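You operate a simulated robot arm through the tools that you are given. There is no shell and no other tool.

You run a simulated robot arm. Do the job below in one go: nothing can be reset, and whatever is moved stays where it is left.

Task
Empty both small jugs down the drain pipe, put them back and cap the pipe.
Fine: spill nothing. Set down upright: small jug with the white handle, small jug with the blue handle.

It is judged by the outcome, as a careful person would: the job done as asked, and still so three seconds after it is handed in. It fails if anything else is knocked over, pushed out of place, dropped, spilled or broken. Lids that push on must go on centred and level and be pressed home; caps that screw on are set level and turned clockwise until they are tight.

Robot
A 6-joint arm with a two-finger gripper, fixed in place. Base frame: the origin is on the floor under the middle of its stand, x ahead of it, y to its left, z up; the work surface is at about z = 900. Units: mm, rad, N and s.
It reaches about 1572 mm from its shoulder. Its first joint turns from -2.897 to 2.897 rad. Payload 2.45 kg.
Tool frame: the origin (TCP) lies between the finger pads and is the grasp point; the fingertips stand 20 mm ahead of it; z points along the fingers, y is the line along which they close. The gripper opens to 140 mm; its body begins 168 mm behind the TCP.
Orientation is that of the tool frame in the base frame, as [roll, pitch, yaw] about the fixed x, y, z axes, in that order (R = Rz(yaw) Ry(pitch) Rx(roll)). With the fingers straight down and closing along the base's y, the tool's x points along the base's -x, its y along +y and its z along -z.

Tools
- The arm moves only by the tool servo_tool. Its argument "motion" is a list of rows, each a list of 6 numbers: the shift along the tool's x, y, z in mm, then the turn, a rotation vector about the tool's x, y, z in degrees. In form: [[x, y, z, ax, ay, az], ...]. A call has 1 to 20 rows; each row shifts and turns the commanded pose from where the row before left it, along the tool's axes as they then stand. "claw" is the finger opening in mm, from 0 to 140, set as the call begins (left out, the last holds). A row lasts 0.2 s, in which the tool goes at most 50 mm and 0.15 rad; a call with a longer step from one row to the next is refused whole, and so is a gripper value outside its range. A pose out of reach is approached as far as the arm can. The call stops where the force on the tool passes 40 N (or 10 N more than at its start, if that is more) or the arm is blocked; 0.2 s more then pass. Each finger travels about 45 mm/s and halts on what it meets, pressing with about 23 N; the grip force reading is that of the motor and also rises with nothing between the fingers. The clock runs only during rows and for 0.2 s after the last one: add rows that do not move to give the fingers time. The reply holds the time, the measured pose of the TCP, the force on the tool along the base axes, the opening and the grip force, in the units named above and with some noise, with the torque about the TCP (base axes, N m) and any sound that the robot's microphone picked up.
- Cameras (640 x 400 px; columns grow to the right, rows downward): "scene" is fixed at [222.7, 499.9, 1690.6]; the picture's right is [0.21, -0.98, 0.00], its down [-0.80, -0.18, -0.57] and it looks along [0.56, 0.12, -0.82] (base axes); focal length 336 px, centre (320, 200). "wrist" rides on the gripper at [78, 11, -209] in the tool frame; the picture's right is [-0.14, 0.99, 0.00], its down [-0.92, -0.13, -0.37] and it looks along [-0.37, -0.05, 0.93] (tool axes); focal length 280 px, centre (320, 200). There is no depth. A picture from a camera that has moved, and an enlarged one, comes with that camera's place and axes in the base frame and with its lens.
- grab_frame(camera): a new picture of that camera. The clock stands still meanwhile.
- close_up(camera, box): a new picture of the part [left, top, right, bottom] of that camera's present view, enlarged. The clock stands still meanwhile.
- finish_job(): hands the job in; it is judged then, once.

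Nothing tells you positions but the pictures and the camera data. Unless the task says otherwise, let go and move clear before handing in.

The tools are called after ">>>" as name(argument=value, ...) on one line, values as JSON. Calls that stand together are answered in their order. servo_tool: Moves the arm, as the interface text tells. Its arguments: {"type":"object","properties":{"motion":{"type":"array"},"claw":{"type":"number"}},"required":["motion"]} The other tools are called the same way: grab_frame (camera) takes a picture; close_up (camera, box) takes an enlarged picture of a part of a camera's view; finish_job () hands the job in.

At the start:

```text
time: 0.0
tool_pos: [632.3, 279.9, 1267.5]
ee_rot: [3.141, 0.0, -3.141]
contact_force: [-0.4, 0.0, 1.2]
wrist_torque: [0.0, 0.0, 0.01]
opening: 140.1
grasp_force: 0.0
```

scene: 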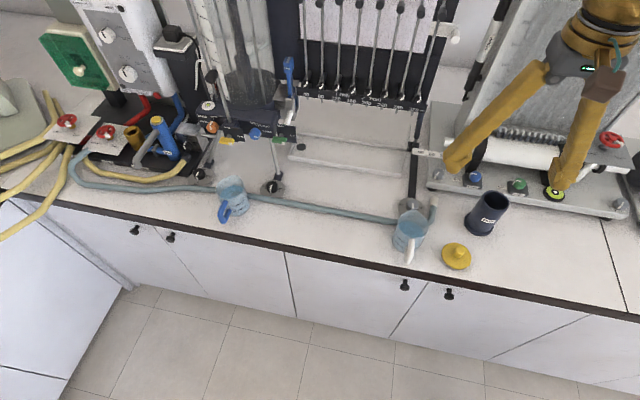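
wrist: 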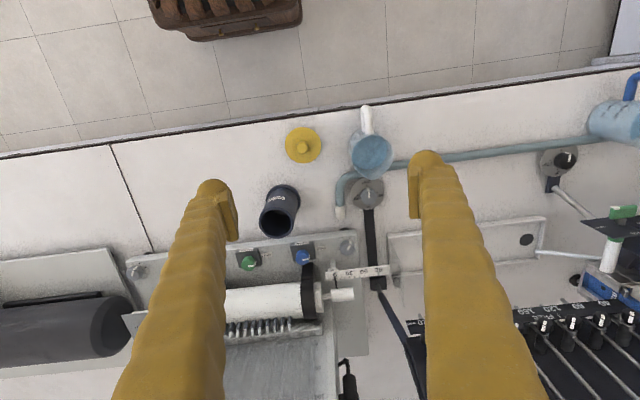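

I see two small jugs with blue liquid (white handle near the pipe, blue handle further left), a dark pipe labelled probably "drain", and a yellow cap on the bench. First I'll look closer at each of them.

>>> close_up(camera="scene", box=[370, 160, 530, 280])

>>> close_up(camera="scene", box=[170, 140, 330, 240])

>>> close_up(camera="wrist", box=[230, 80, 430, 280])

>>> close_up(camera="wrist", box=[480, 50, 640, 250])

```text
3.33 times, centred on (450, 220) of scene
camera zoom: at [222.7, 499.9, 1690.6], right [0.21, -0.98, 0.0], down [-0.8, -0.18, -0.57], along [0.56, 0.12, -0.82], focal length 1121 px, centre (-113, 133)
```

zoom: 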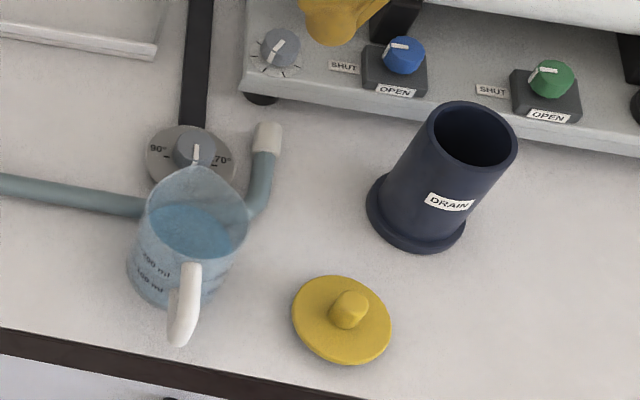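

```text
4.00 times, centred on (250, 190) of scene
camera zoom: at [222.7, 499.9, 1690.6], right [0.21, -0.98, 0.0], down [-0.8, -0.18, -0.57], along [0.56, 0.12, -0.82], focal length 1345 px, centre (600, 240)
```

zoom: 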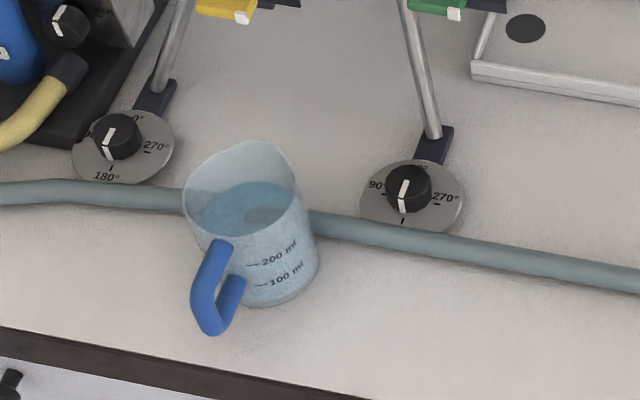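

```text
2.00 times, centred on (330, 180) of wrist
camera zoom: at [554.4, 292.3, 1476.0], right [0.14, 0.99, 0.0], down [0.92, -0.13, 0.37], along [0.37, -0.05, -0.93], focal length 561 px, centre (300, 240)
```

zoom: 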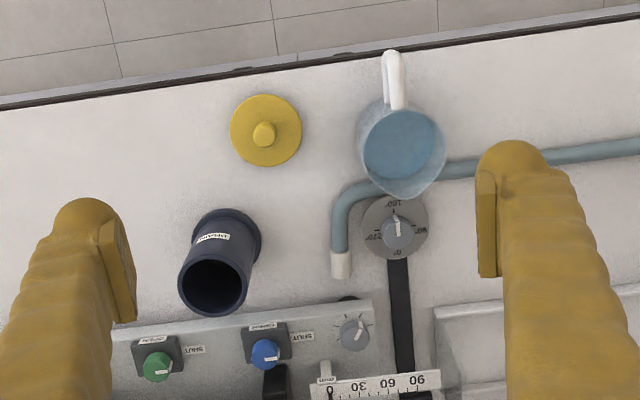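

```text
2.00 times, centred on (560, 150) of wrist
camera zoom: at [554.4, 292.3, 1476.0], right [0.14, 0.99, 0.0], down [0.92, -0.13, 0.37], along [0.37, -0.05, -0.93], focal length 561 px, centre (-160, 300)
```

zoom: 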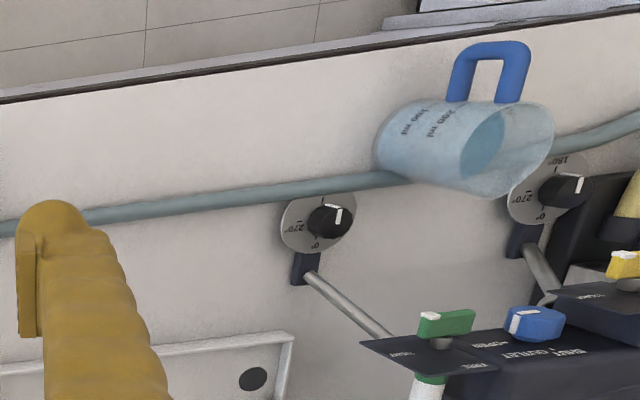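

The white-handled jug is at about (680, 368), the drain pipe mouth about (772, 182, 1017), the cap about (655, 243) and the blue-handled jug about (690, 840). I'll zoom in more to measure them properly.

>>> close_up(camera="scene", box=[430, 230, 482, 280])

>>> close_up(camera="wrist", box=[275, 120, 331, 170])

>>> close_up(camera="scene", box=[382, 195, 446, 275])

>>> close_up(camera="wrist", box=[335, 95, 415, 195])

>>> close_up(camera="scene", box=[205, 170, 265, 230])

>>> close_up(camera="wrist", box=[560, 60, 640, 160])

>>> close_up(camera="scene", box=[455, 175, 525, 245])

>>> close_up(camera="wrist", box=[250, 175, 320, 245])

```text
8.00 times, centred on (456, 255) of scene
camera zoom: at [222.7, 499.9, 1690.6], right [0.21, -0.98, 0.0], down [-0.8, -0.18, -0.57], along [0.56, 0.12, -0.82], focal length 2690 px, centre (-768, -240)
```

zoom: 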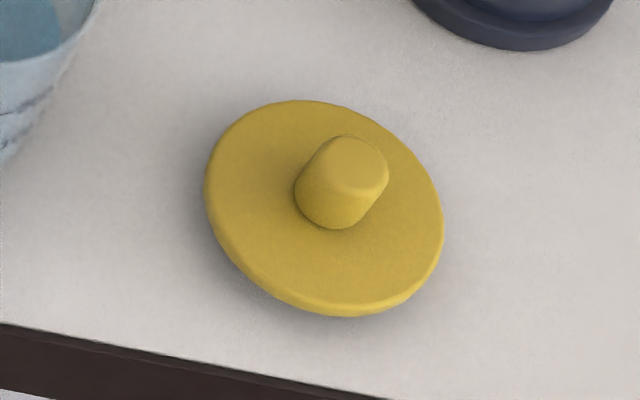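

```text
8.00 times, centred on (303, 145) of wrist
camera zoom: at [554.4, 292.3, 1476.0], right [0.14, 0.99, 0.0], down [0.92, -0.13, 0.37], along [0.37, -0.05, -0.93], focal length 2243 px, centre (456, 640)
```

zoom: 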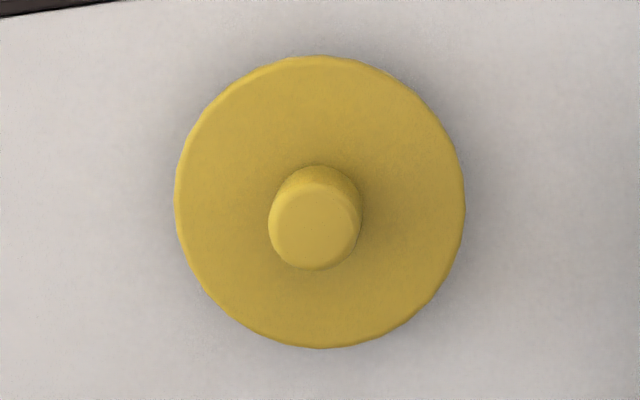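

```text
5.00 times, centred on (414, 235) of scene
camera zoom: at [222.7, 499.9, 1690.6], right [0.21, -0.98, 0.0], down [-0.8, -0.18, -0.57], along [0.56, 0.12, -0.82], focal length 1681 px, centre (-150, 25)
```

zoom: 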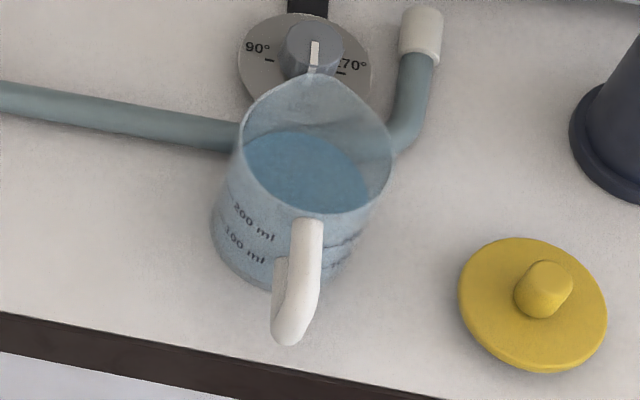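

```text
4.00 times, centred on (375, 145) of wrist
camera zoom: at [554.4, 292.3, 1476.0], right [0.14, 0.99, 0.0], down [0.92, -0.13, 0.37], along [0.37, -0.05, -0.93], focal length 1122 px, centre (100, 420)
```

zoom: 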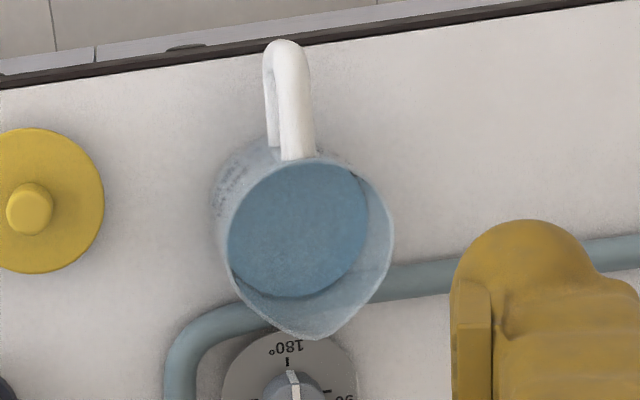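

```text
6.67 times, centred on (235, 200) of scene
camera zoom: at [222.7, 499.9, 1690.6], right [0.21, -0.98, 0.0], down [-0.8, -0.18, -0.57], along [0.56, 0.12, -0.82], focal length 2242 px, centre (887, 200)
```

zoom: 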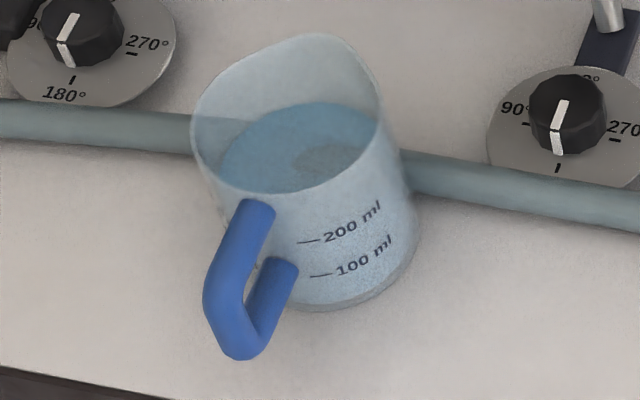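

```text
4.00 times, centred on (600, 110) of wrist
camera zoom: at [554.4, 292.3, 1476.0], right [0.14, 0.99, 0.0], down [0.92, -0.13, 0.37], along [0.37, -0.05, -0.93], focal length 1122 px, centre (-800, 560)
```

zoom: 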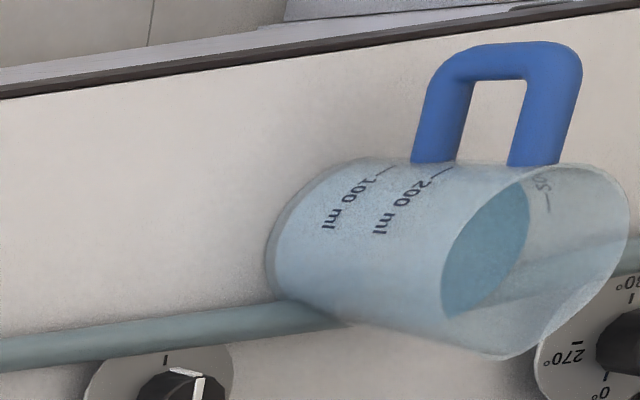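

```text
5.71 times, centred on (490, 210) of scene
camera zoom: at [222.7, 499.9, 1690.6], right [0.21, -0.98, 0.0], down [-0.8, -0.18, -0.57], along [0.56, 0.12, -0.82], focal length 1921 px, centre (-651, 143)
```

zoom: 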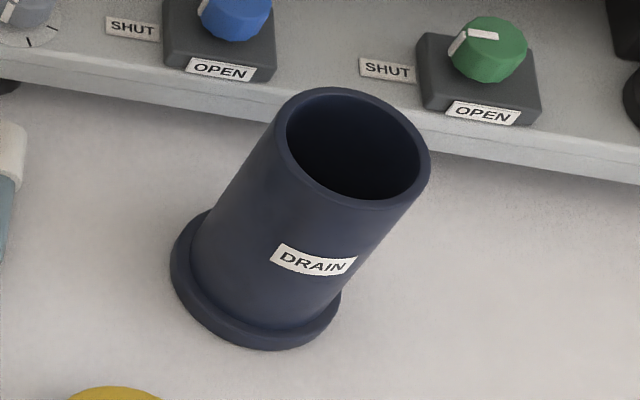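

```text
5.71 times, centred on (285, 210) of wrist
camera zoom: at [554.4, 292.3, 1476.0], right [0.14, 0.99, 0.0], down [0.92, -0.13, 0.37], along [0.37, -0.05, -0.93], focal length 1602 px, centre (520, 143)
```

zoom: 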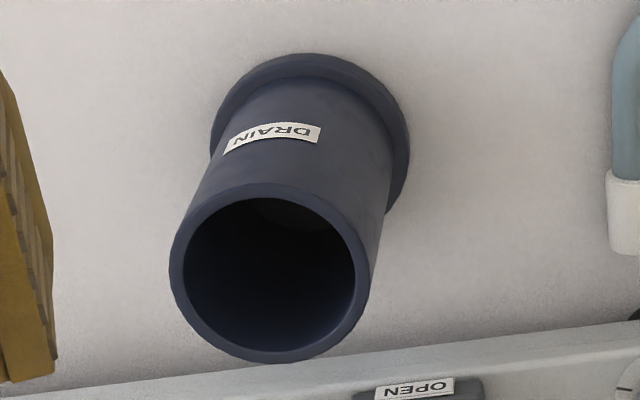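

Both jugs have their handle toward the front (-x) and spout toward the back (+x), so I plan to grip each body with the fingers level, straddling the handle. First I want to know how tall the equipment behind the pipe is.

>>> close_up(camera="scene", box=[400, 0, 640, 220])

>>> close_up(camera="wrist", box=[100, 220, 420, 400])

>>> close_up(camera="scene", box=[180, 0, 420, 220])

```text
1.82 times, centred on (520, 110) of scene
camera zoom: at [222.7, 499.9, 1690.6], right [0.21, -0.98, 0.0], down [-0.8, -0.18, -0.57], along [0.56, 0.12, -0.82], focal length 611 px, centre (-44, 364)
```

zoom: 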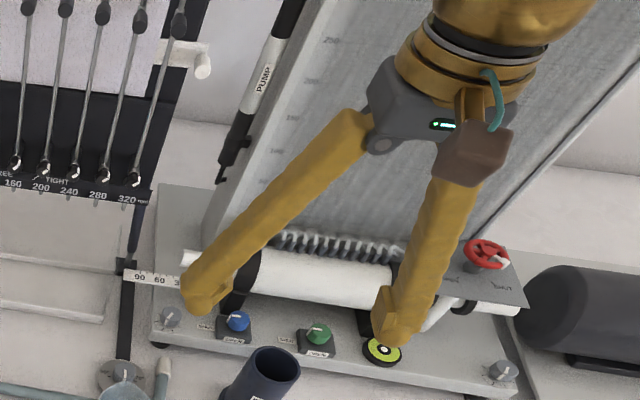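

```text
2.00 times, centred on (260, 310) of wrist
camera zoom: at [554.4, 292.3, 1476.0], right [0.14, 0.99, 0.0], down [0.92, -0.13, 0.37], along [0.37, -0.05, -0.93], focal length 561 px, centre (440, -20)
```

zoom: 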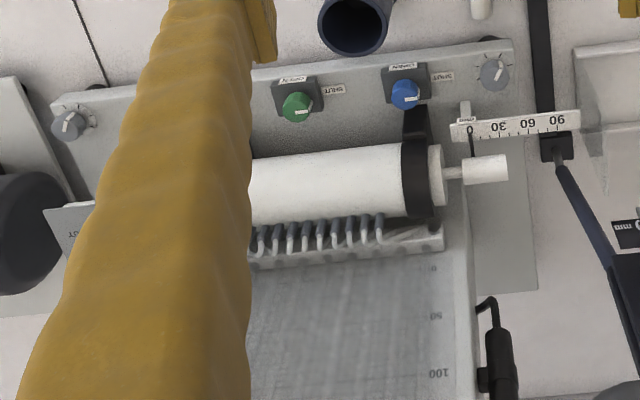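

```text
1.82 times, centred on (300, 110) of scene
camera zoom: at [222.7, 499.9, 1690.6], right [0.21, -0.98, 0.0], down [-0.8, -0.18, -0.57], along [0.56, 0.12, -0.82], focal length 611 px, centre (356, 364)
```

zoom: 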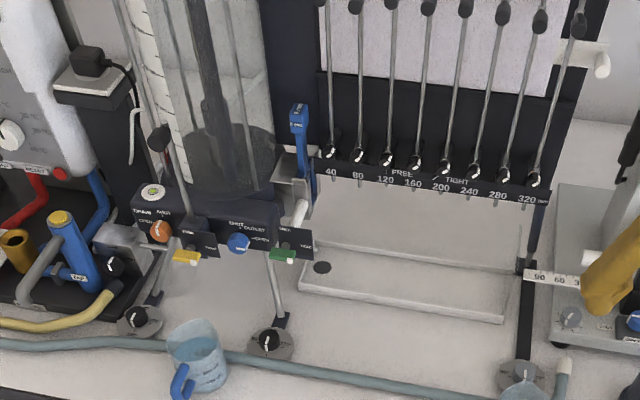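

The board behind stands well back (about x = 1000), so pouring toward +x over the pipe mouth is open. Next I turn the gripper level above the white-handled jug, with the fingers set to about 105 mm.

>>> servo_tool(motion=[[-2, 22, 4, 0, 0, 0], [-2, 22, 4, 0, 0, 0], [-2, 22, 4, 0, 0, 0], [-2, 22, 4, 0, 0, 0], [0, 0, 0, 0, -8.5, 0], [0, 0, 0, 0, -8.5, 0], [0, 0, 0, 0, -8.5, 0], [0, 0, 0, 0, -8.5, 0], [0, 0, 0, 0, -8.5, 0]], claw=105)

```text
time: 2.0
tool_pos: [640.0, 368.0, 1251.7]
ee_rot: [3.14, 0.745, 3.141]
contact_force: [0.3, 0.0, -0.5]
wrist_torque: [0.03, -0.01, 0.02]
opening: 105.0
grasp_force: 0.1
```

Turning as expected: the tool is now pitched halfway toward level. I'll complete the turn to about 5° below level and check the view.

>>> servo_tool(motion=[[0, 0, 0, 0, -8.5, 0], [0, 0, 0, 0, -8.5, 0], [0, 0, 0, 0, -8.5, 0], [0, 0, 0, 0, -8.5, 0], [0, 0, 0, 0, -8.5, 0], [0, 0, 0, 0, 0, 0]])

>>> grab_frame(camera="scene")

>>> grab_frame(camera="wrist")

```text
time: 3.4
tool_pos: [639.4, 366.8, 1251.4]
ee_rot: [3.137, 1.484, 3.138]
contact_force: [0.2, 1.3, -0.5]
wrist_torque: [0.0, 0.02, 0.0]
opening: 104.7
grasp_force: 0.1
```

```text
taken
```

scene: 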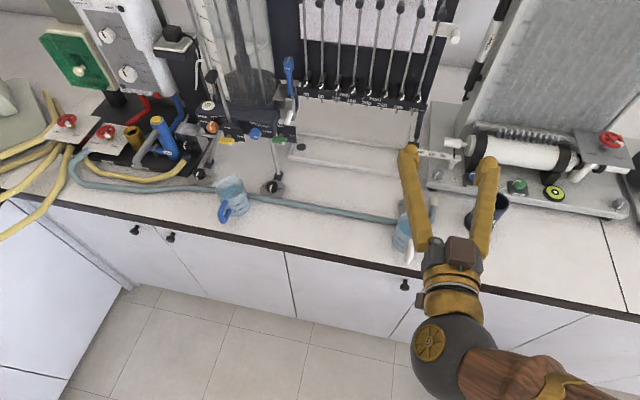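

```text
taken
camera wrist: at [425.9, 380.0, 1191.3], right [0.01, 0.99, 0.14], down [-0.29, -0.13, 0.95], along [0.96, -0.05, 0.28], focal length 280 px, centre (320, 200)
```

wrist: 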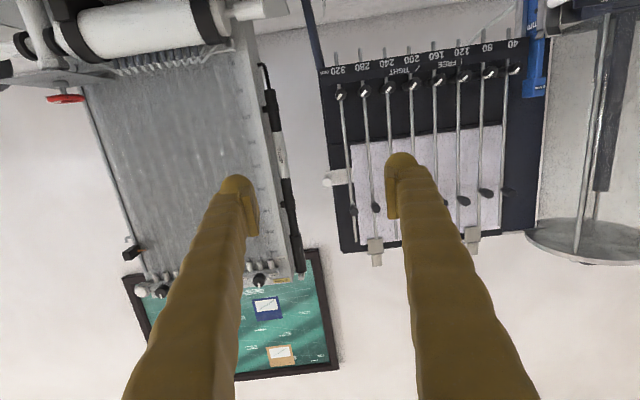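

The level pose works and the arm is clear. Now I go down to just above the jug and check alignment of the fingers around it.

>>> servo_tool(motion=[[24.5, 0.3, 8.1, 0, 0, 0], [24.5, 0.3, 8.1, 0, 0, 0], [24.5, 0.3, 8.1, 0, 0, 0], [24.5, 0.3, 8.1, 0, 0, 0], [24.5, 0.3, 8.1, 0, 0, 0], [24.5, 0.3, 8.1, 0, 0, 0], [0, 0, 0, 0, 0, 0]])

>>> close_up(camera="scene", box=[350, 120, 530, 280])

>>> grab_frame(camera="wrist")

```text
time: 5.0
tool_pos: [676.7, 370.8, 1099.4]
ee_rot: [-3.138, 1.483, -3.138]
contact_force: [-0.5, 0.1, 1.2]
wrist_torque: [-0.01, 0.01, 0.0]
opening: 104.8
grasp_force: 0.0
```

```text
2.50 times, centred on (440, 200) of scene
camera zoom: at [222.7, 499.9, 1690.6], right [0.21, -0.98, 0.0], down [-0.8, -0.18, -0.57], along [0.56, 0.12, -0.82], focal length 841 px, centre (20, 200)
```

zoom: 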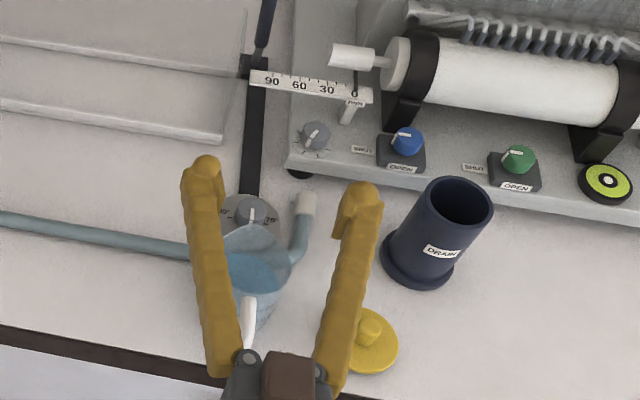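

```text
taken
camera wrist: at [461.8, 382.8, 1039.9], right [0.01, 0.99, 0.14], down [-0.29, -0.13, 0.95], along [0.96, -0.05, 0.28], focal length 280 px, centre (320, 200)
```

wrist: 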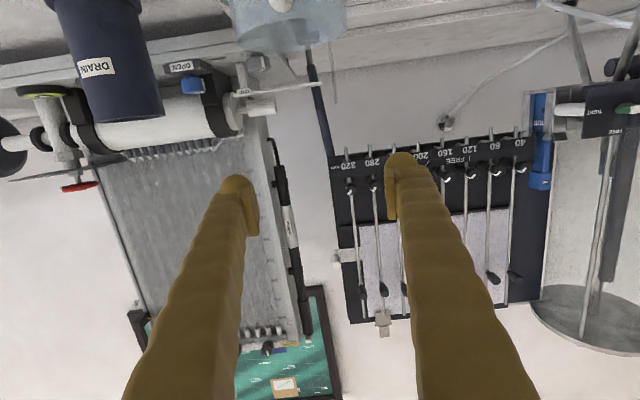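

I'll use this level view to pin down the heights of the pipe mouth and the jug.

>>> close_up(camera="wrist", box=[40, 60, 180, 140])

>>> close_up(camera="wrist", box=[210, 0, 360, 80])

```text
4.57 times, centred on (110, 100) of wrist
camera zoom: at [461.8, 382.8, 1039.9], right [0.01, 0.99, 0.14], down [-0.29, -0.13, 0.95], along [0.96, -0.05, 0.28], focal length 1282 px, centre (1280, 657)
```

zoom: 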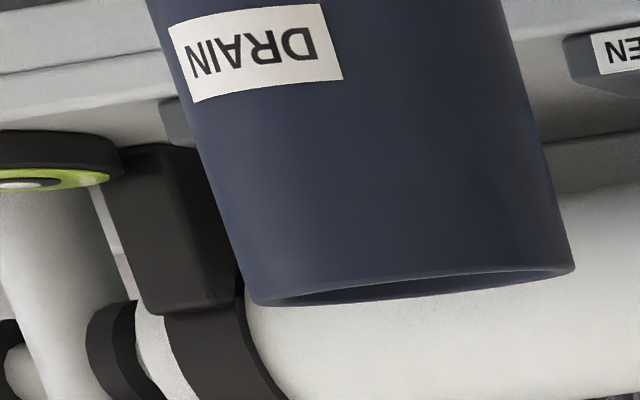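

```text
4.27 times, centred on (285, 40) of wrist
camera zoom: at [461.8, 382.8, 1039.9], right [0.01, 0.99, 0.14], down [-0.29, -0.13, 0.95], along [0.96, -0.05, 0.28], focal length 1196 px, centre (469, 883)
```

zoom: 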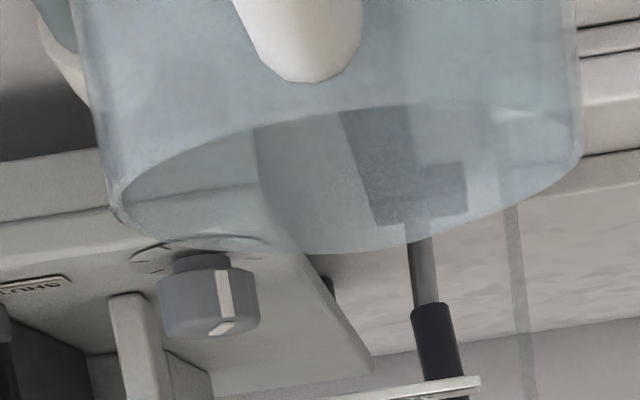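

The jug's axis is at about (676, 368.4) with its rim near z = 986, and the pipe mouth centre is about (770, 181, 1016). I lower the open fingers around the jug in two stages.

>>> servo_tool(motion=[[14.94, -0.2, 1.31, 0, 0, 0], [14.94, -0.2, 1.31, 0, 0, 0], [14.94, -0.2, 1.31, 0, 0, 0], [14.94, -0.2, 1.31, 0, 0, 0], [14.94, -0.2, 1.31, 0, 0, 0], [14.94, -0.2, 1.31, 0, 0, 0], [0, 0, 0, 0, 0, 0]])

>>> close_up(camera="scene", box=[360, 160, 480, 280])

>>> grab_frame(camera="wrist")

```text
time: 6.6
tool_pos: [675.6, 370.0, 1010.1]
ee_rot: [3.141, 1.483, -3.14]
contact_force: [-0.4, -0.8, -0.2]
wrist_torque: [0.01, 0.03, 0.0]
opening: 105.0
grasp_force: 0.1
```

```text
3.33 times, centred on (420, 220) of scene
camera zoom: at [222.7, 499.9, 1690.6], right [0.21, -0.98, 0.0], down [-0.8, -0.18, -0.57], along [0.56, 0.12, -0.82], focal length 1121 px, centre (-13, 133)
```

zoom: 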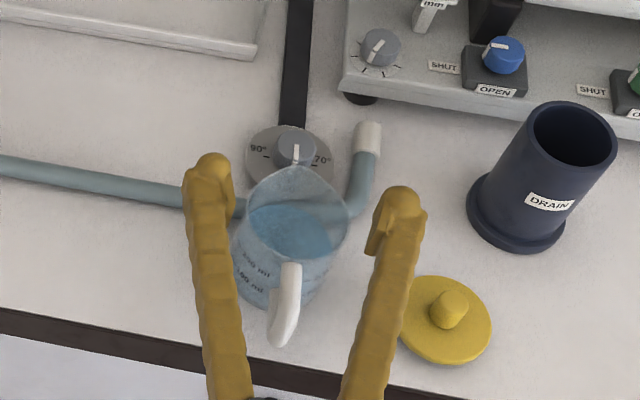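

```text
taken
camera wrist: at [460.5, 382.1, 949.8], right [0.01, 0.99, 0.14], down [-0.29, -0.13, 0.95], along [0.96, -0.05, 0.28], focal length 280 px, centre (320, 200)
```

wrist: 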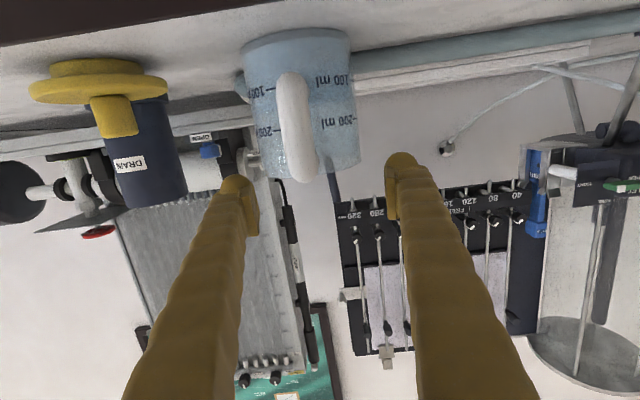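

This low side view is very informative: the cap is a disc with a plug below and a knob on top. I'll zoom on both to measure before going down.

>>> close_up(camera="wrist", box=[20, 40, 180, 220])

>>> close_up(camera="wrist", box=[220, 20, 420, 220])

```text
2.22 times, centred on (100, 130) of wrist
camera zoom: at [460.5, 382.1, 949.8], right [0.01, 0.99, 0.14], down [-0.29, -0.13, 0.95], along [0.96, -0.05, 0.28], focal length 623 px, centre (809, 356)
```

zoom: 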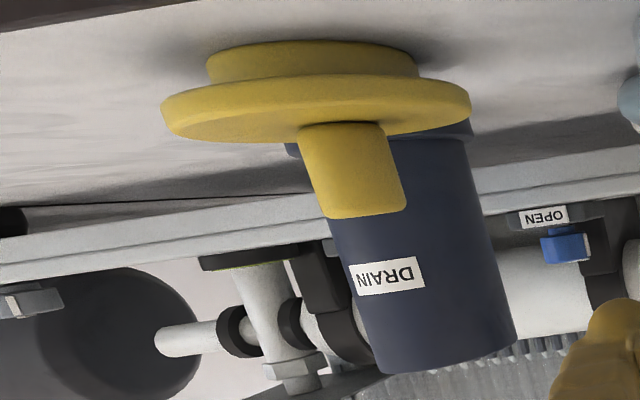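

```text
2.00 times, centred on (320, 120) of wrist
camera zoom: at [460.5, 382.1, 949.8], right [0.01, 0.99, 0.14], down [-0.29, -0.13, 0.95], along [0.96, -0.05, 0.28], focal length 561 px, centre (320, 360)
```

zoom: 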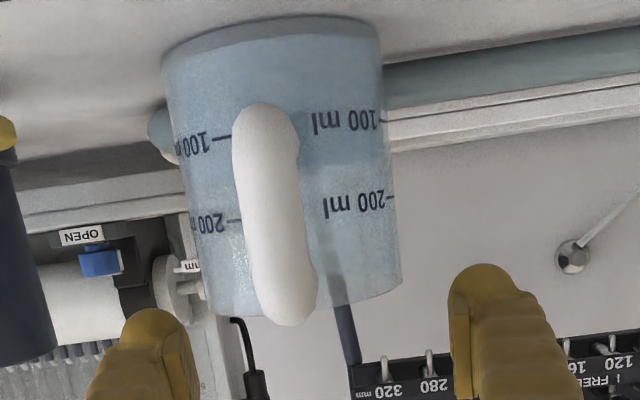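

The fingers straddle the jug with good clearance. I go down the last 60 mm to about mid-height.

>>> servo_tool(motion=[[11.95, -0.2, 1.05, 0, 0, 0], [11.95, -0.2, 1.05, 0, 0, 0], [11.95, -0.2, 1.05, 0, 0, 0], [11.95, -0.2, 1.05, 0, 0, 0], [11.95, -0.2, 1.05, 0, 0, 0], [0, 0, 0, 0, 0, 0]])

>>> close_up(camera="scene", box=[360, 160, 480, 280])

>>> grab_frame(camera="wrist")

```text
time: 8.0
tool_pos: [679.6, 377.0, 965.7]
ee_rot: [-3.053, 1.477, -3.057]
contact_force: [0.2, -0.3, -0.4]
wrist_torque: [-0.01, 0.01, 0.0]
opening: 104.9
grasp_force: 0.0
out of reach, approached as far as the arm can: row 4, 5
```

```text
3.33 times, centred on (420, 220) of scene
camera zoom: at [222.7, 499.9, 1690.6], right [0.21, -0.98, 0.0], down [-0.8, -0.18, -0.57], along [0.56, 0.12, -0.82], focal length 1121 px, centre (-13, 133)
```

zoom: 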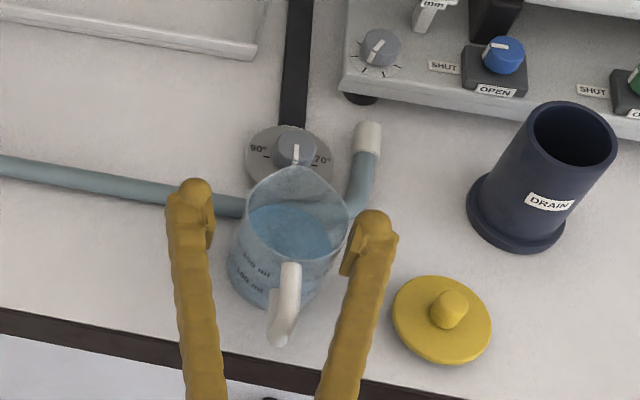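

```text
taken
camera wrist: at [465.3, 389.3, 907.6], right [0.02, 0.99, 0.13], down [-0.28, -0.12, 0.95], along [0.96, -0.05, 0.28], focal length 280 px, centre (320, 200)
```

wrist: 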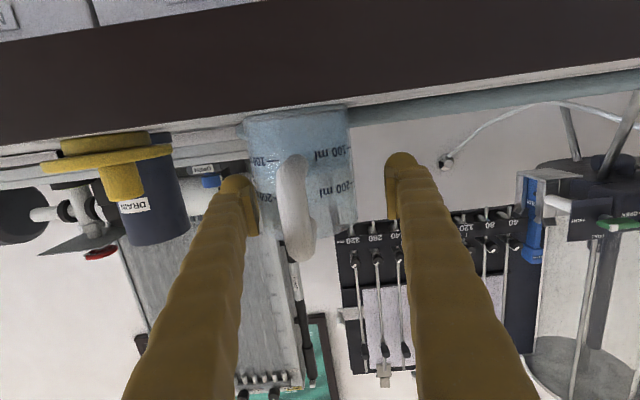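

The last two rows were out of reach, because the wrist gets too low with the tool this level, but nothing was touched. I go back up and use a steeper tool pitch.

>>> servo_tool(motion=[[-12.45, 0, -1.1, 0, 0, 0], [-12.45, 0, -1.1, 0, 0, 0], [-12.45, 0, -1.1, 0, 0, 0], [-12.45, 0, -1.1, 0, 0, 0], [0, 0, 0, 0, 0, 0]])

```text
time: 9.2
tool_pos: [682.2, 376.8, 1015.2]
ee_rot: [-3.137, 1.484, -3.137]
contact_force: [0.9, -0.6, 0.5]
wrist_torque: [0.03, -0.04, -0.01]
opening: 104.9
grasp_force: 0.0
```

>>> servo_tool(motion=[[-14.8, -2.67, -3.4, 0, 0, 0], [-14.8, -2.67, -3.4, 0, 0, 0], [-14.8, -2.67, -3.4, 0, 0, 0], [0, 0, 0, 0, 6.5, 0], [0, 0, 0, 0, 6.5, 0], [0, 0, 0, 0, 0, 0], [0, 0, 0, 0, 0, 0]])

```text
time: 10.8
tool_pos: [675.9, 369.3, 1061.2]
ee_rot: [-3.138, 1.257, -3.141]
contact_force: [0.4, 0.0, -0.9]
wrist_torque: [0.04, -0.01, 0.0]
opening: 105.0
grasp_force: 0.1
```

>>> servo_tool(motion=[[11.41, -0.1, 3.71, 0, 0, 0], [11.41, -0.1, 3.71, 0, 0, 0], [11.41, -0.1, 3.71, 0, 0, 0], [11.41, -0.1, 3.71, 0, 0, 0], [11.41, -0.1, 3.71, 0, 0, 0], [11.41, -0.1, 3.71, 0, 0, 0], [11.41, -0.1, 3.71, 0, 0, 0], [0, 0, 0, 0, 0, 0]])

>>> close_up(camera="scene", box=[360, 160, 480, 280])

>>> grab_frame(camera="wrist")

```text
time: 12.6
tool_pos: [676.2, 367.0, 976.9]
ee_rot: [3.141, 1.256, 3.141]
contact_force: [-0.3, -1.0, -0.2]
wrist_torque: [0.01, -0.01, -0.01]
opening: 105.1
grasp_force: 0.0
```

```text
3.33 times, centred on (420, 220) of scene
camera zoom: at [222.7, 499.9, 1690.6], right [0.21, -0.98, 0.0], down [-0.8, -0.18, -0.57], along [0.56, 0.12, -0.82], focal length 1121 px, centre (-13, 133)
```

zoom: 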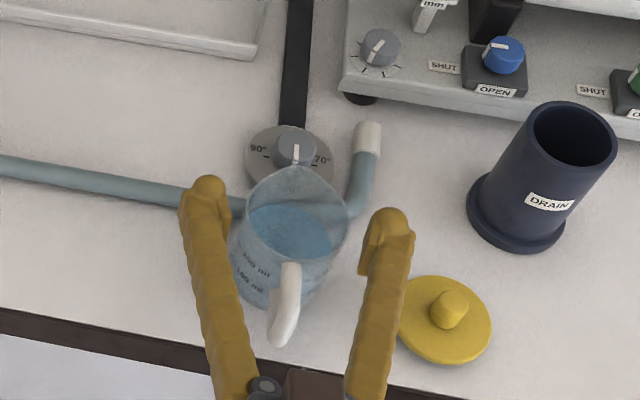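

```text
taken
camera wrist: at [453.3, 380.1, 966.7], right [0.04, 0.99, 0.13], down [-0.07, -0.13, 0.99], along [1.0, -0.05, 0.06], focal length 280 px, centre (320, 200)
```

wrist: 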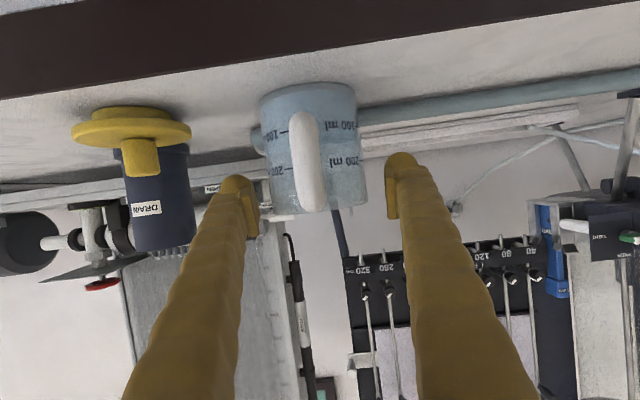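

Clear on both sides; two more small steps down to grip height.

>>> servo_tool(motion=[[11.41, 0.3, 3.71, 0, 0, 0], [11.41, 0.3, 3.71, 0, 0, 0], [0, 0, 0, 0, 0, 0]])

>>> close_up(camera="scene", box=[360, 160, 480, 280])

>>> close_up(camera="wrist", box=[200, 60, 440, 240])

```text
time: 13.4
tool_pos: [675.6, 367.7, 952.0]
ee_rot: [3.14, 1.257, -3.141]
contact_force: [-0.3, -0.4, -0.2]
wrist_torque: [-0.01, 0.01, -0.01]
opening: 105.0
grasp_force: 0.1
```

```text
3.33 times, centred on (420, 220) of scene
camera zoom: at [222.7, 499.9, 1690.6], right [0.21, -0.98, 0.0], down [-0.8, -0.18, -0.57], along [0.56, 0.12, -0.82], focal length 1121 px, centre (-13, 133)
```

zoom: 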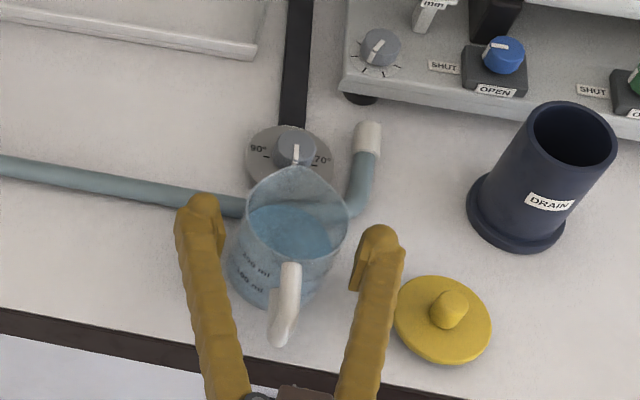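

```text
2.22 times, centred on (320, 150) of wrist
camera zoom: at [452.5, 380.1, 943.5], right [0.04, 0.99, 0.13], down [-0.07, -0.13, 0.99], along [1.0, -0.05, 0.06], focal length 623 px, centre (320, 311)
```

zoom: 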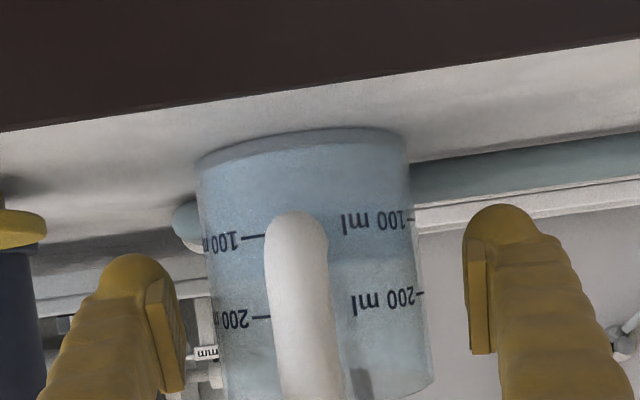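

Pads sit around the jug's middle. Closing the grip now.

>>> servo_tool(motion=[[0, 0, 0, 0, 0, 0], [0, 0, 0, 0, 0, 0], [0, 0, 0, 0, 0, 0], [0, 0, 0, 0, 0, 0], [0, 0, 0, 0, 0, 0], [0, 0, 0, 0, 0, 0]], claw=55)

>>> close_up(camera="wrist", box=[200, 60, 440, 240])

>>> close_up(camera="scene", box=[360, 160, 480, 280])

```text
time: 14.8
tool_pos: [676.7, 367.9, 952.2]
ee_rot: [-3.141, 1.257, -3.14]
contact_force: [-1.0, -0.1, -0.3]
wrist_torque: [0.0, -0.01, -0.03]
opening: 74.6
grasp_force: 23.4
```

```text
2.22 times, centred on (320, 150) of wrist
camera zoom: at [452.5, 380.2, 943.6], right [0.04, 0.99, 0.13], down [-0.07, -0.13, 0.99], along [1.0, -0.05, 0.06], focal length 623 px, centre (320, 311)
```

zoom: 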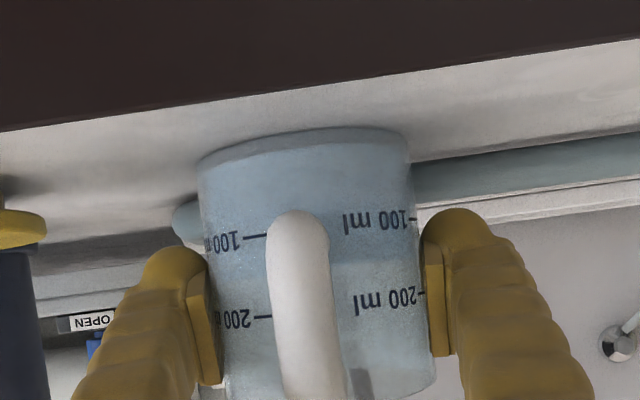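

```text
3.33 times, centred on (420, 220) of scene
camera zoom: at [222.7, 499.9, 1690.6], right [0.21, -0.98, 0.0], down [-0.8, -0.18, -0.57], along [0.56, 0.12, -0.82], focal length 1121 px, centre (-13, 133)
```

zoom: 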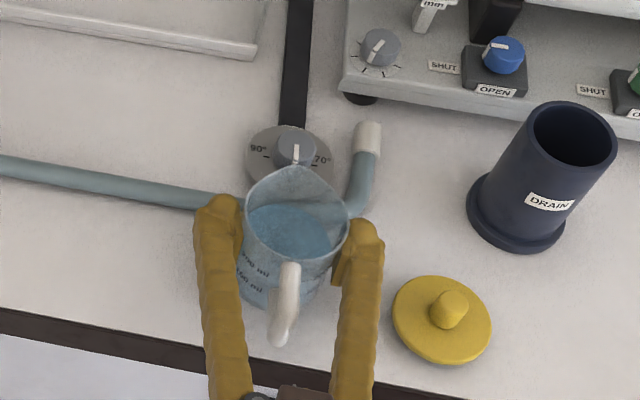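

Gripped at 74.6 mm with 23 N and the jug barely shifted. Now a slow straight lift.

>>> servo_tool(motion=[[-1.9, 0, -0.62, 0, 0, 0], [-3.8, 0, -1.24, 0, 0, 0], [-5.7, 0, -1.85, 0, 0, 0], [-5.7, 0, -1.85, 0, 0, 0], [-3.8, 0, -1.24, 0, 0, 0], [-1.9, 0, -0.62, 0, 0, 0], [0, 0, 0, 0, 0, 0]])

>>> close_up(camera="wrist", box=[200, 60, 440, 240])

>>> close_up(camera="scene", box=[360, 160, 480, 280])

```text
time: 16.4
tool_pos: [674.7, 367.4, 977.4]
ee_rot: [3.14, 1.256, 3.141]
contact_force: [-0.1, 0.6, -2.1]
wrist_torque: [0.02, -0.03, 0.0]
opening: 74.2
grasp_force: 23.1
```

```text
2.22 times, centred on (320, 150) of wrist
camera zoom: at [452.5, 380.2, 968.4], right [0.04, 0.99, 0.13], down [-0.07, -0.13, 0.99], along [1.0, -0.05, 0.06], focal length 623 px, centre (320, 311)
```

zoom: 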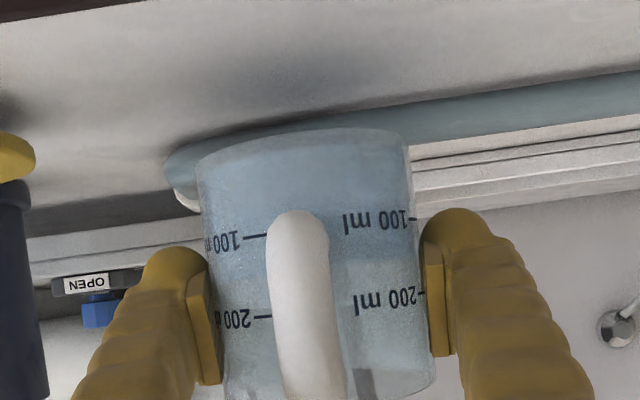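

```text
3.33 times, centred on (420, 220) of scene
camera zoom: at [222.7, 499.9, 1690.6], right [0.21, -0.98, 0.0], down [-0.8, -0.18, -0.57], along [0.56, 0.12, -0.82], focal length 1121 px, centre (-13, 133)
```

zoom: 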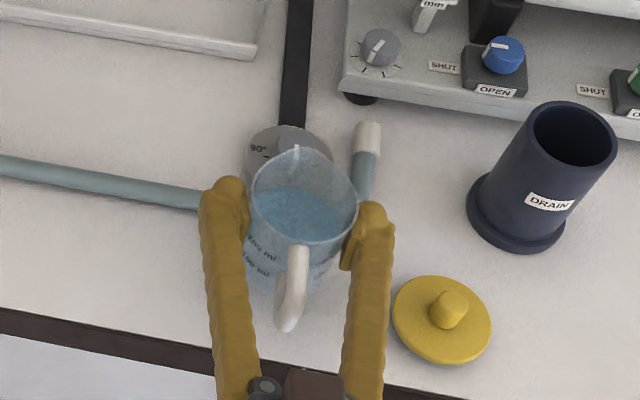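

The jug is held securely. I continue the lift to z ≈ 1115.

>>> servo_tool(motion=[[-2.4, 0, -0.77, 0, 0, 0], [-4.8, 0, -1.55, 0, 0, 0], [-7.1, 0, -2.3, 0, 0, 0], [-9.5, 0, -3.09, 0, 0, 0], [-9.5, 0, -3.09, 0, 0, 0], [-9.5, 0, -3.09, 0, 0, 0], [-9.5, 0, -3.09, 0, 0, 0], [-9.5, 0, -3.09, 0, 0, 0], [-9.5, 0, -3.09, 0, 0, 0], [-9.5, 0, -3.09, 0, 0, 0], [-9.5, 0, -3.09, 0, 0, 0], [-9.5, 0, -3.09, 0, 0, 0], [-9.5, 0, -3.09, 0, 0, 0], [-9.5, 0, -3.09, 0, 0, 0], [-7.1, 0, -2.3, 0, 0, 0], [-4.8, 0, -1.55, 0, 0, 0], [-2.4, 0, -0.77, 0, 0, 0], [0, 0, 0, 0, 0, 0]])

>>> grab_frame(camera="scene")

```text
time: 20.2
tool_pos: [674.9, 369.2, 1117.1]
ee_rot: [3.141, 1.256, 3.141]
contact_force: [-0.3, 0.1, -2.5]
wrist_torque: [-0.04, -0.03, 0.02]
opening: 74.5
grasp_force: 22.8
```

```text
taken
```

scene: 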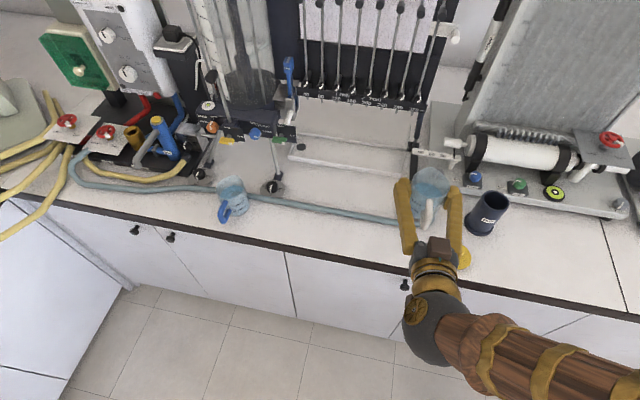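

Lifted cleanly. Now a smooth sideways move to bring the jug above the pipe, still upright.

>>> servo_tool(motion=[[-0.13, -2.34, 0.4, 0, 0, 0], [-0.26, -4.68, 0.8, 0, 0, 0], [-0.39, -7.01, 1.19, 0, 0, 0], [-0.52, -9.35, 1.59, 0, 0, 0], [-0.65, -11.69, 1.99, 0, 0, 0], [-0.65, -11.69, 1.99, 0, 0, 0], [-0.65, -11.69, 1.99, 0, 0, 0], [-0.65, -11.69, 1.99, 0, 0, 0], [-0.65, -11.69, 1.99, 0, 0, 0], [-0.65, -11.69, 1.99, 0, 0, 0], [-0.65, -11.69, 1.99, 0, 0, 0], [-0.65, -11.69, 1.99, 0, 0, 0], [-0.65, -11.69, 1.99, 0, 0, 0], [-0.65, -11.69, 1.99, 0, 0, 0], [-0.65, -11.69, 1.99, 0, 0, 0], [-0.65, -11.69, 1.99, 0, 0, 0], [-0.52, -9.35, 1.59, 0, 0, 0], [-0.39, -7.01, 1.19, 0, 0, 0], [-0.26, -4.68, 0.8, 0, 0, 0], [-0.13, -2.34, 0.4, 0, 0, 0]])

>>> close_up(camera="scene", box=[410, 120, 570, 260])

>>> grab_frame(camera="wrist")

```text
time: 24.4
tool_pos: [707.9, 180.7, 1118.8]
ee_rot: [-3.141, 1.256, -3.14]
contact_force: [-0.6, -0.5, -2.5]
wrist_torque: [0.05, -0.06, -0.03]
opening: 74.2
grasp_force: 22.8
```

```text
2.86 times, centred on (490, 190) of scene
camera zoom: at [222.7, 499.9, 1690.6], right [0.21, -0.98, 0.0], down [-0.8, -0.18, -0.57], along [0.56, 0.12, -0.82], focal length 961 px, centre (-166, 229)
```

zoom: 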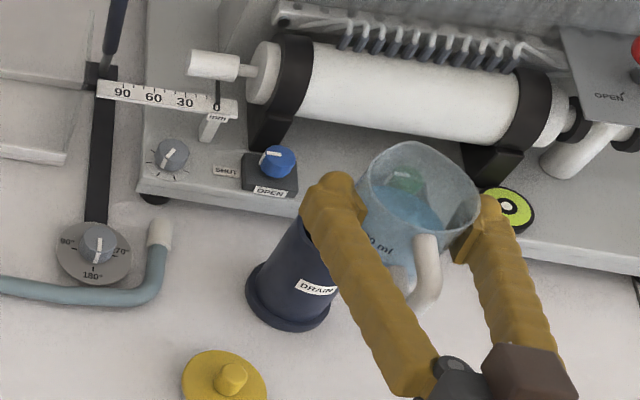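

```text
taken
camera wrist: at [485.6, 192.8, 1108.1], right [0.04, 0.99, 0.13], down [-0.07, -0.13, 0.99], along [1.0, -0.05, 0.06], focal length 280 px, centre (320, 200)
```

wrist: 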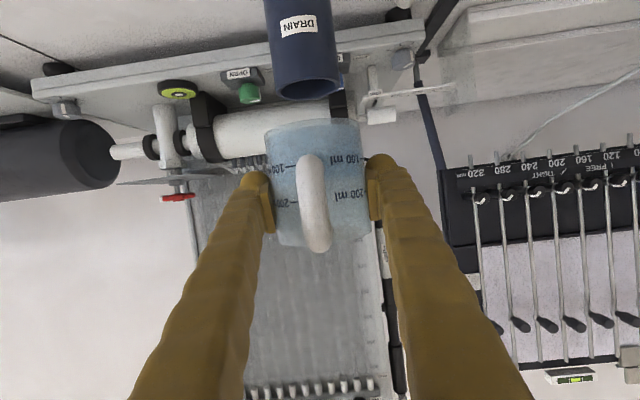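

The jug hovers above and just in front of the pipe mouth. I zoom to verify lateral alignment of spout and pipe.

>>> close_up(camera="wrist", box=[240, 50, 400, 150])

>>> close_up(camera="wrist", box=[240, 100, 400, 260])

```text
4.00 times, centred on (320, 100) of wrist
camera zoom: at [485.6, 192.8, 1108.1], right [0.04, 0.99, 0.13], down [-0.07, -0.13, 0.99], along [1.0, -0.05, 0.06], focal length 1122 px, centre (320, 600)
```

zoom: 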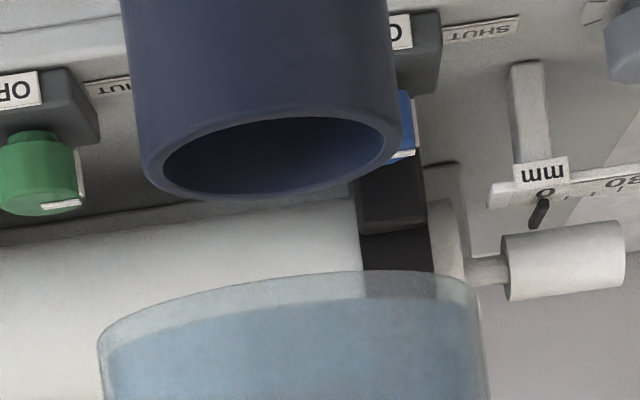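

```text
2.50 times, centred on (320, 180) of wrist
camera zoom: at [485.6, 192.8, 1108.1], right [0.04, 0.99, 0.13], down [-0.07, -0.13, 0.99], along [1.0, -0.05, 0.06], focal length 701 px, centre (320, 250)
```

zoom: 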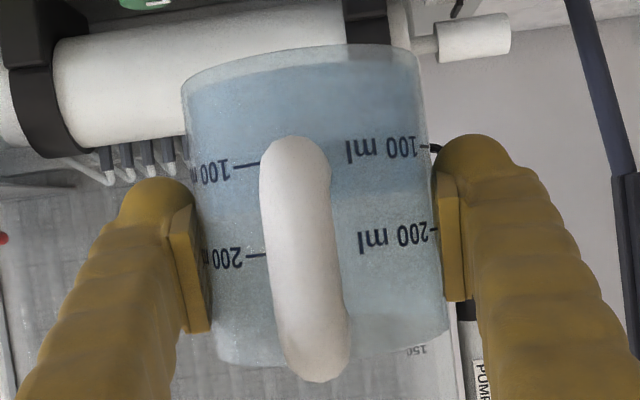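

Alignment is good: the pipe centre is at y ≈ 181 and the spout at y ≈ 180. I tilt 20° about the spout tip while still high, which is below the pour point.

>>> servo_tool(motion=[[-0.55, 0, -0.79, 0, 1, 0], [-0.55, 0, -0.79, 0, 1, 0], [-1.09, 0, -1.57, 0, 2, 0], [-1.09, 0, -1.57, 0, 2, 0], [-1.09, 0, -1.57, 0, 2, 0], [-1.09, 0, -1.57, 0, 2, 0], [-1.09, 0, -1.57, 0, 2, 0], [-1.09, 0, -1.57, 0, 2, 0], [-1.09, 0, -1.57, 0, 2, 0], [-1.09, 0, -1.57, 0, 2, 0], [-0.55, 0, -0.79, 0, 1, 0], [-0.55, 0, -0.79, 0, 1, 0], [0, 0, 0, 0, 0, 0]])

>>> close_up(camera="scene", box=[430, 120, 570, 260])

>>> grab_frame(camera="wrist")

```text
time: 27.2
tool_pos: [699.3, 180.8, 1134.9]
ee_rot: [3.141, 0.907, 3.141]
contact_force: [-0.6, 0.2, -2.7]
wrist_torque: [0.01, -0.03, 0.01]
opening: 74.2
grasp_force: 22.7
```

```text
2.86 times, centred on (500, 190) of scene
camera zoom: at [222.7, 499.9, 1690.6], right [0.21, -0.98, 0.0], down [-0.8, -0.18, -0.57], along [0.56, 0.12, -0.82], focal length 961 px, centre (-194, 229)
```

zoom: 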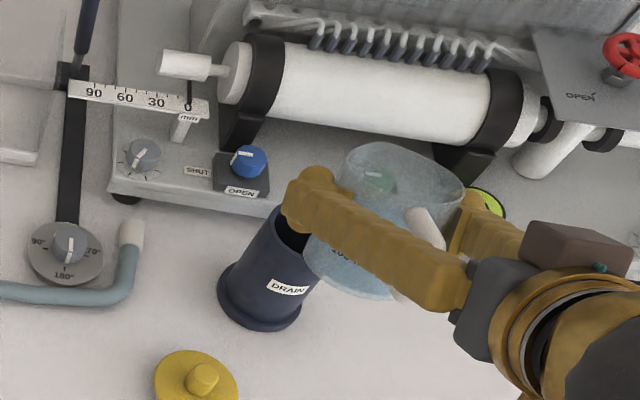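

```text
taken
camera wrist: at [486.3, 192.9, 1202.4], right [0.08, 0.99, 0.11], down [0.28, -0.13, 0.95], along [0.96, -0.05, -0.28], focal length 280 px, centre (320, 200)
```

wrist: 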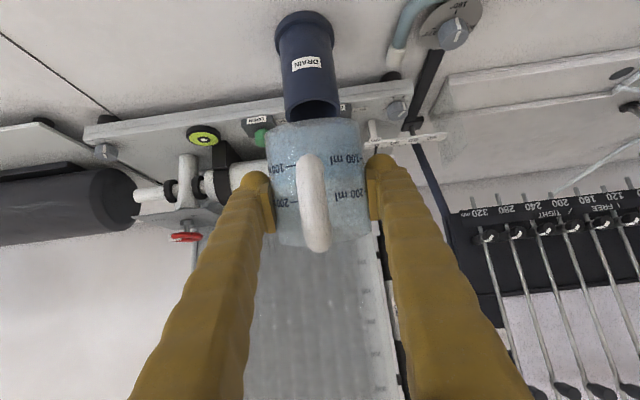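

Tilted 20° with the liquid still inside. Now I lower straight down so the spout tip sits about 40 mm above the pipe mouth.

>>> servo_tool(motion=[[3.82, 0, 2.98, 0, 0, 0], [7.64, 0, 5.97, 0, 0, 0], [7.64, 0, 5.97, 0, 0, 0], [7.64, 0, 5.97, 0, 0, 0], [7.64, 0, 5.97, 0, 0, 0], [7.64, 0, 5.97, 0, 0, 0], [7.64, 0, 5.97, 0, 0, 0], [7.64, 0, 5.97, 0, 0, 0], [7.64, 0, 5.97, 0, 0, 0], [7.64, 0, 5.97, 0, 0, 0], [3.82, 0, 2.98, 0, 0, 0], [0, 0, 0, 0, 0, 0]])

>>> close_up(camera="scene", box=[440, 140, 560, 260])

>>> close_up(camera="wrist", box=[230, 50, 410, 270])

```text
time: 29.8
tool_pos: [700.1, 182.0, 1038.1]
ee_rot: [3.141, 0.907, 3.142]
contact_force: [0.8, -0.2, -2.6]
wrist_torque: [0.03, -0.07, 0.03]
opening: 73.9
grasp_force: 22.7
```

```text
3.33 times, centred on (500, 200) of scene
camera zoom: at [222.7, 499.9, 1690.6], right [0.21, -0.98, 0.0], down [-0.8, -0.18, -0.57], along [0.56, 0.12, -0.82], focal length 1121 px, centre (-280, 200)
```

zoom: 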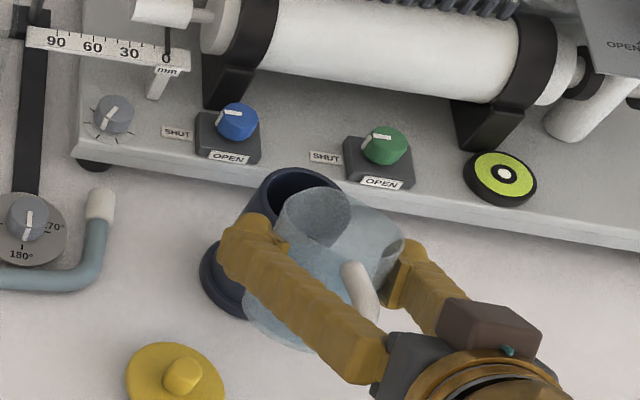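

```text
1.82 times, centred on (320, 160) of wrist
camera zoom: at [487.7, 193.8, 1105.6], right [0.08, 0.99, 0.11], down [0.28, -0.13, 0.95], along [0.96, -0.05, -0.28], focal length 510 px, centre (320, 273)
```

zoom: 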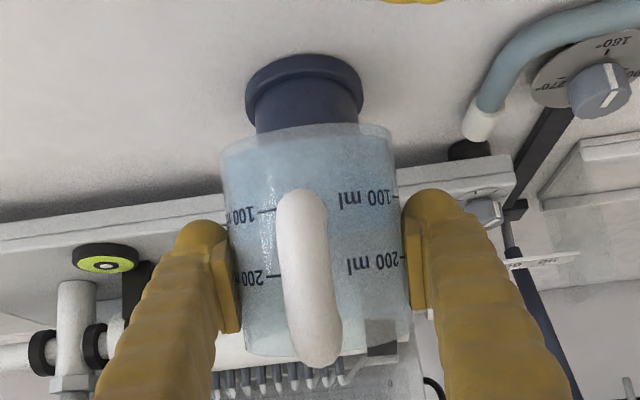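

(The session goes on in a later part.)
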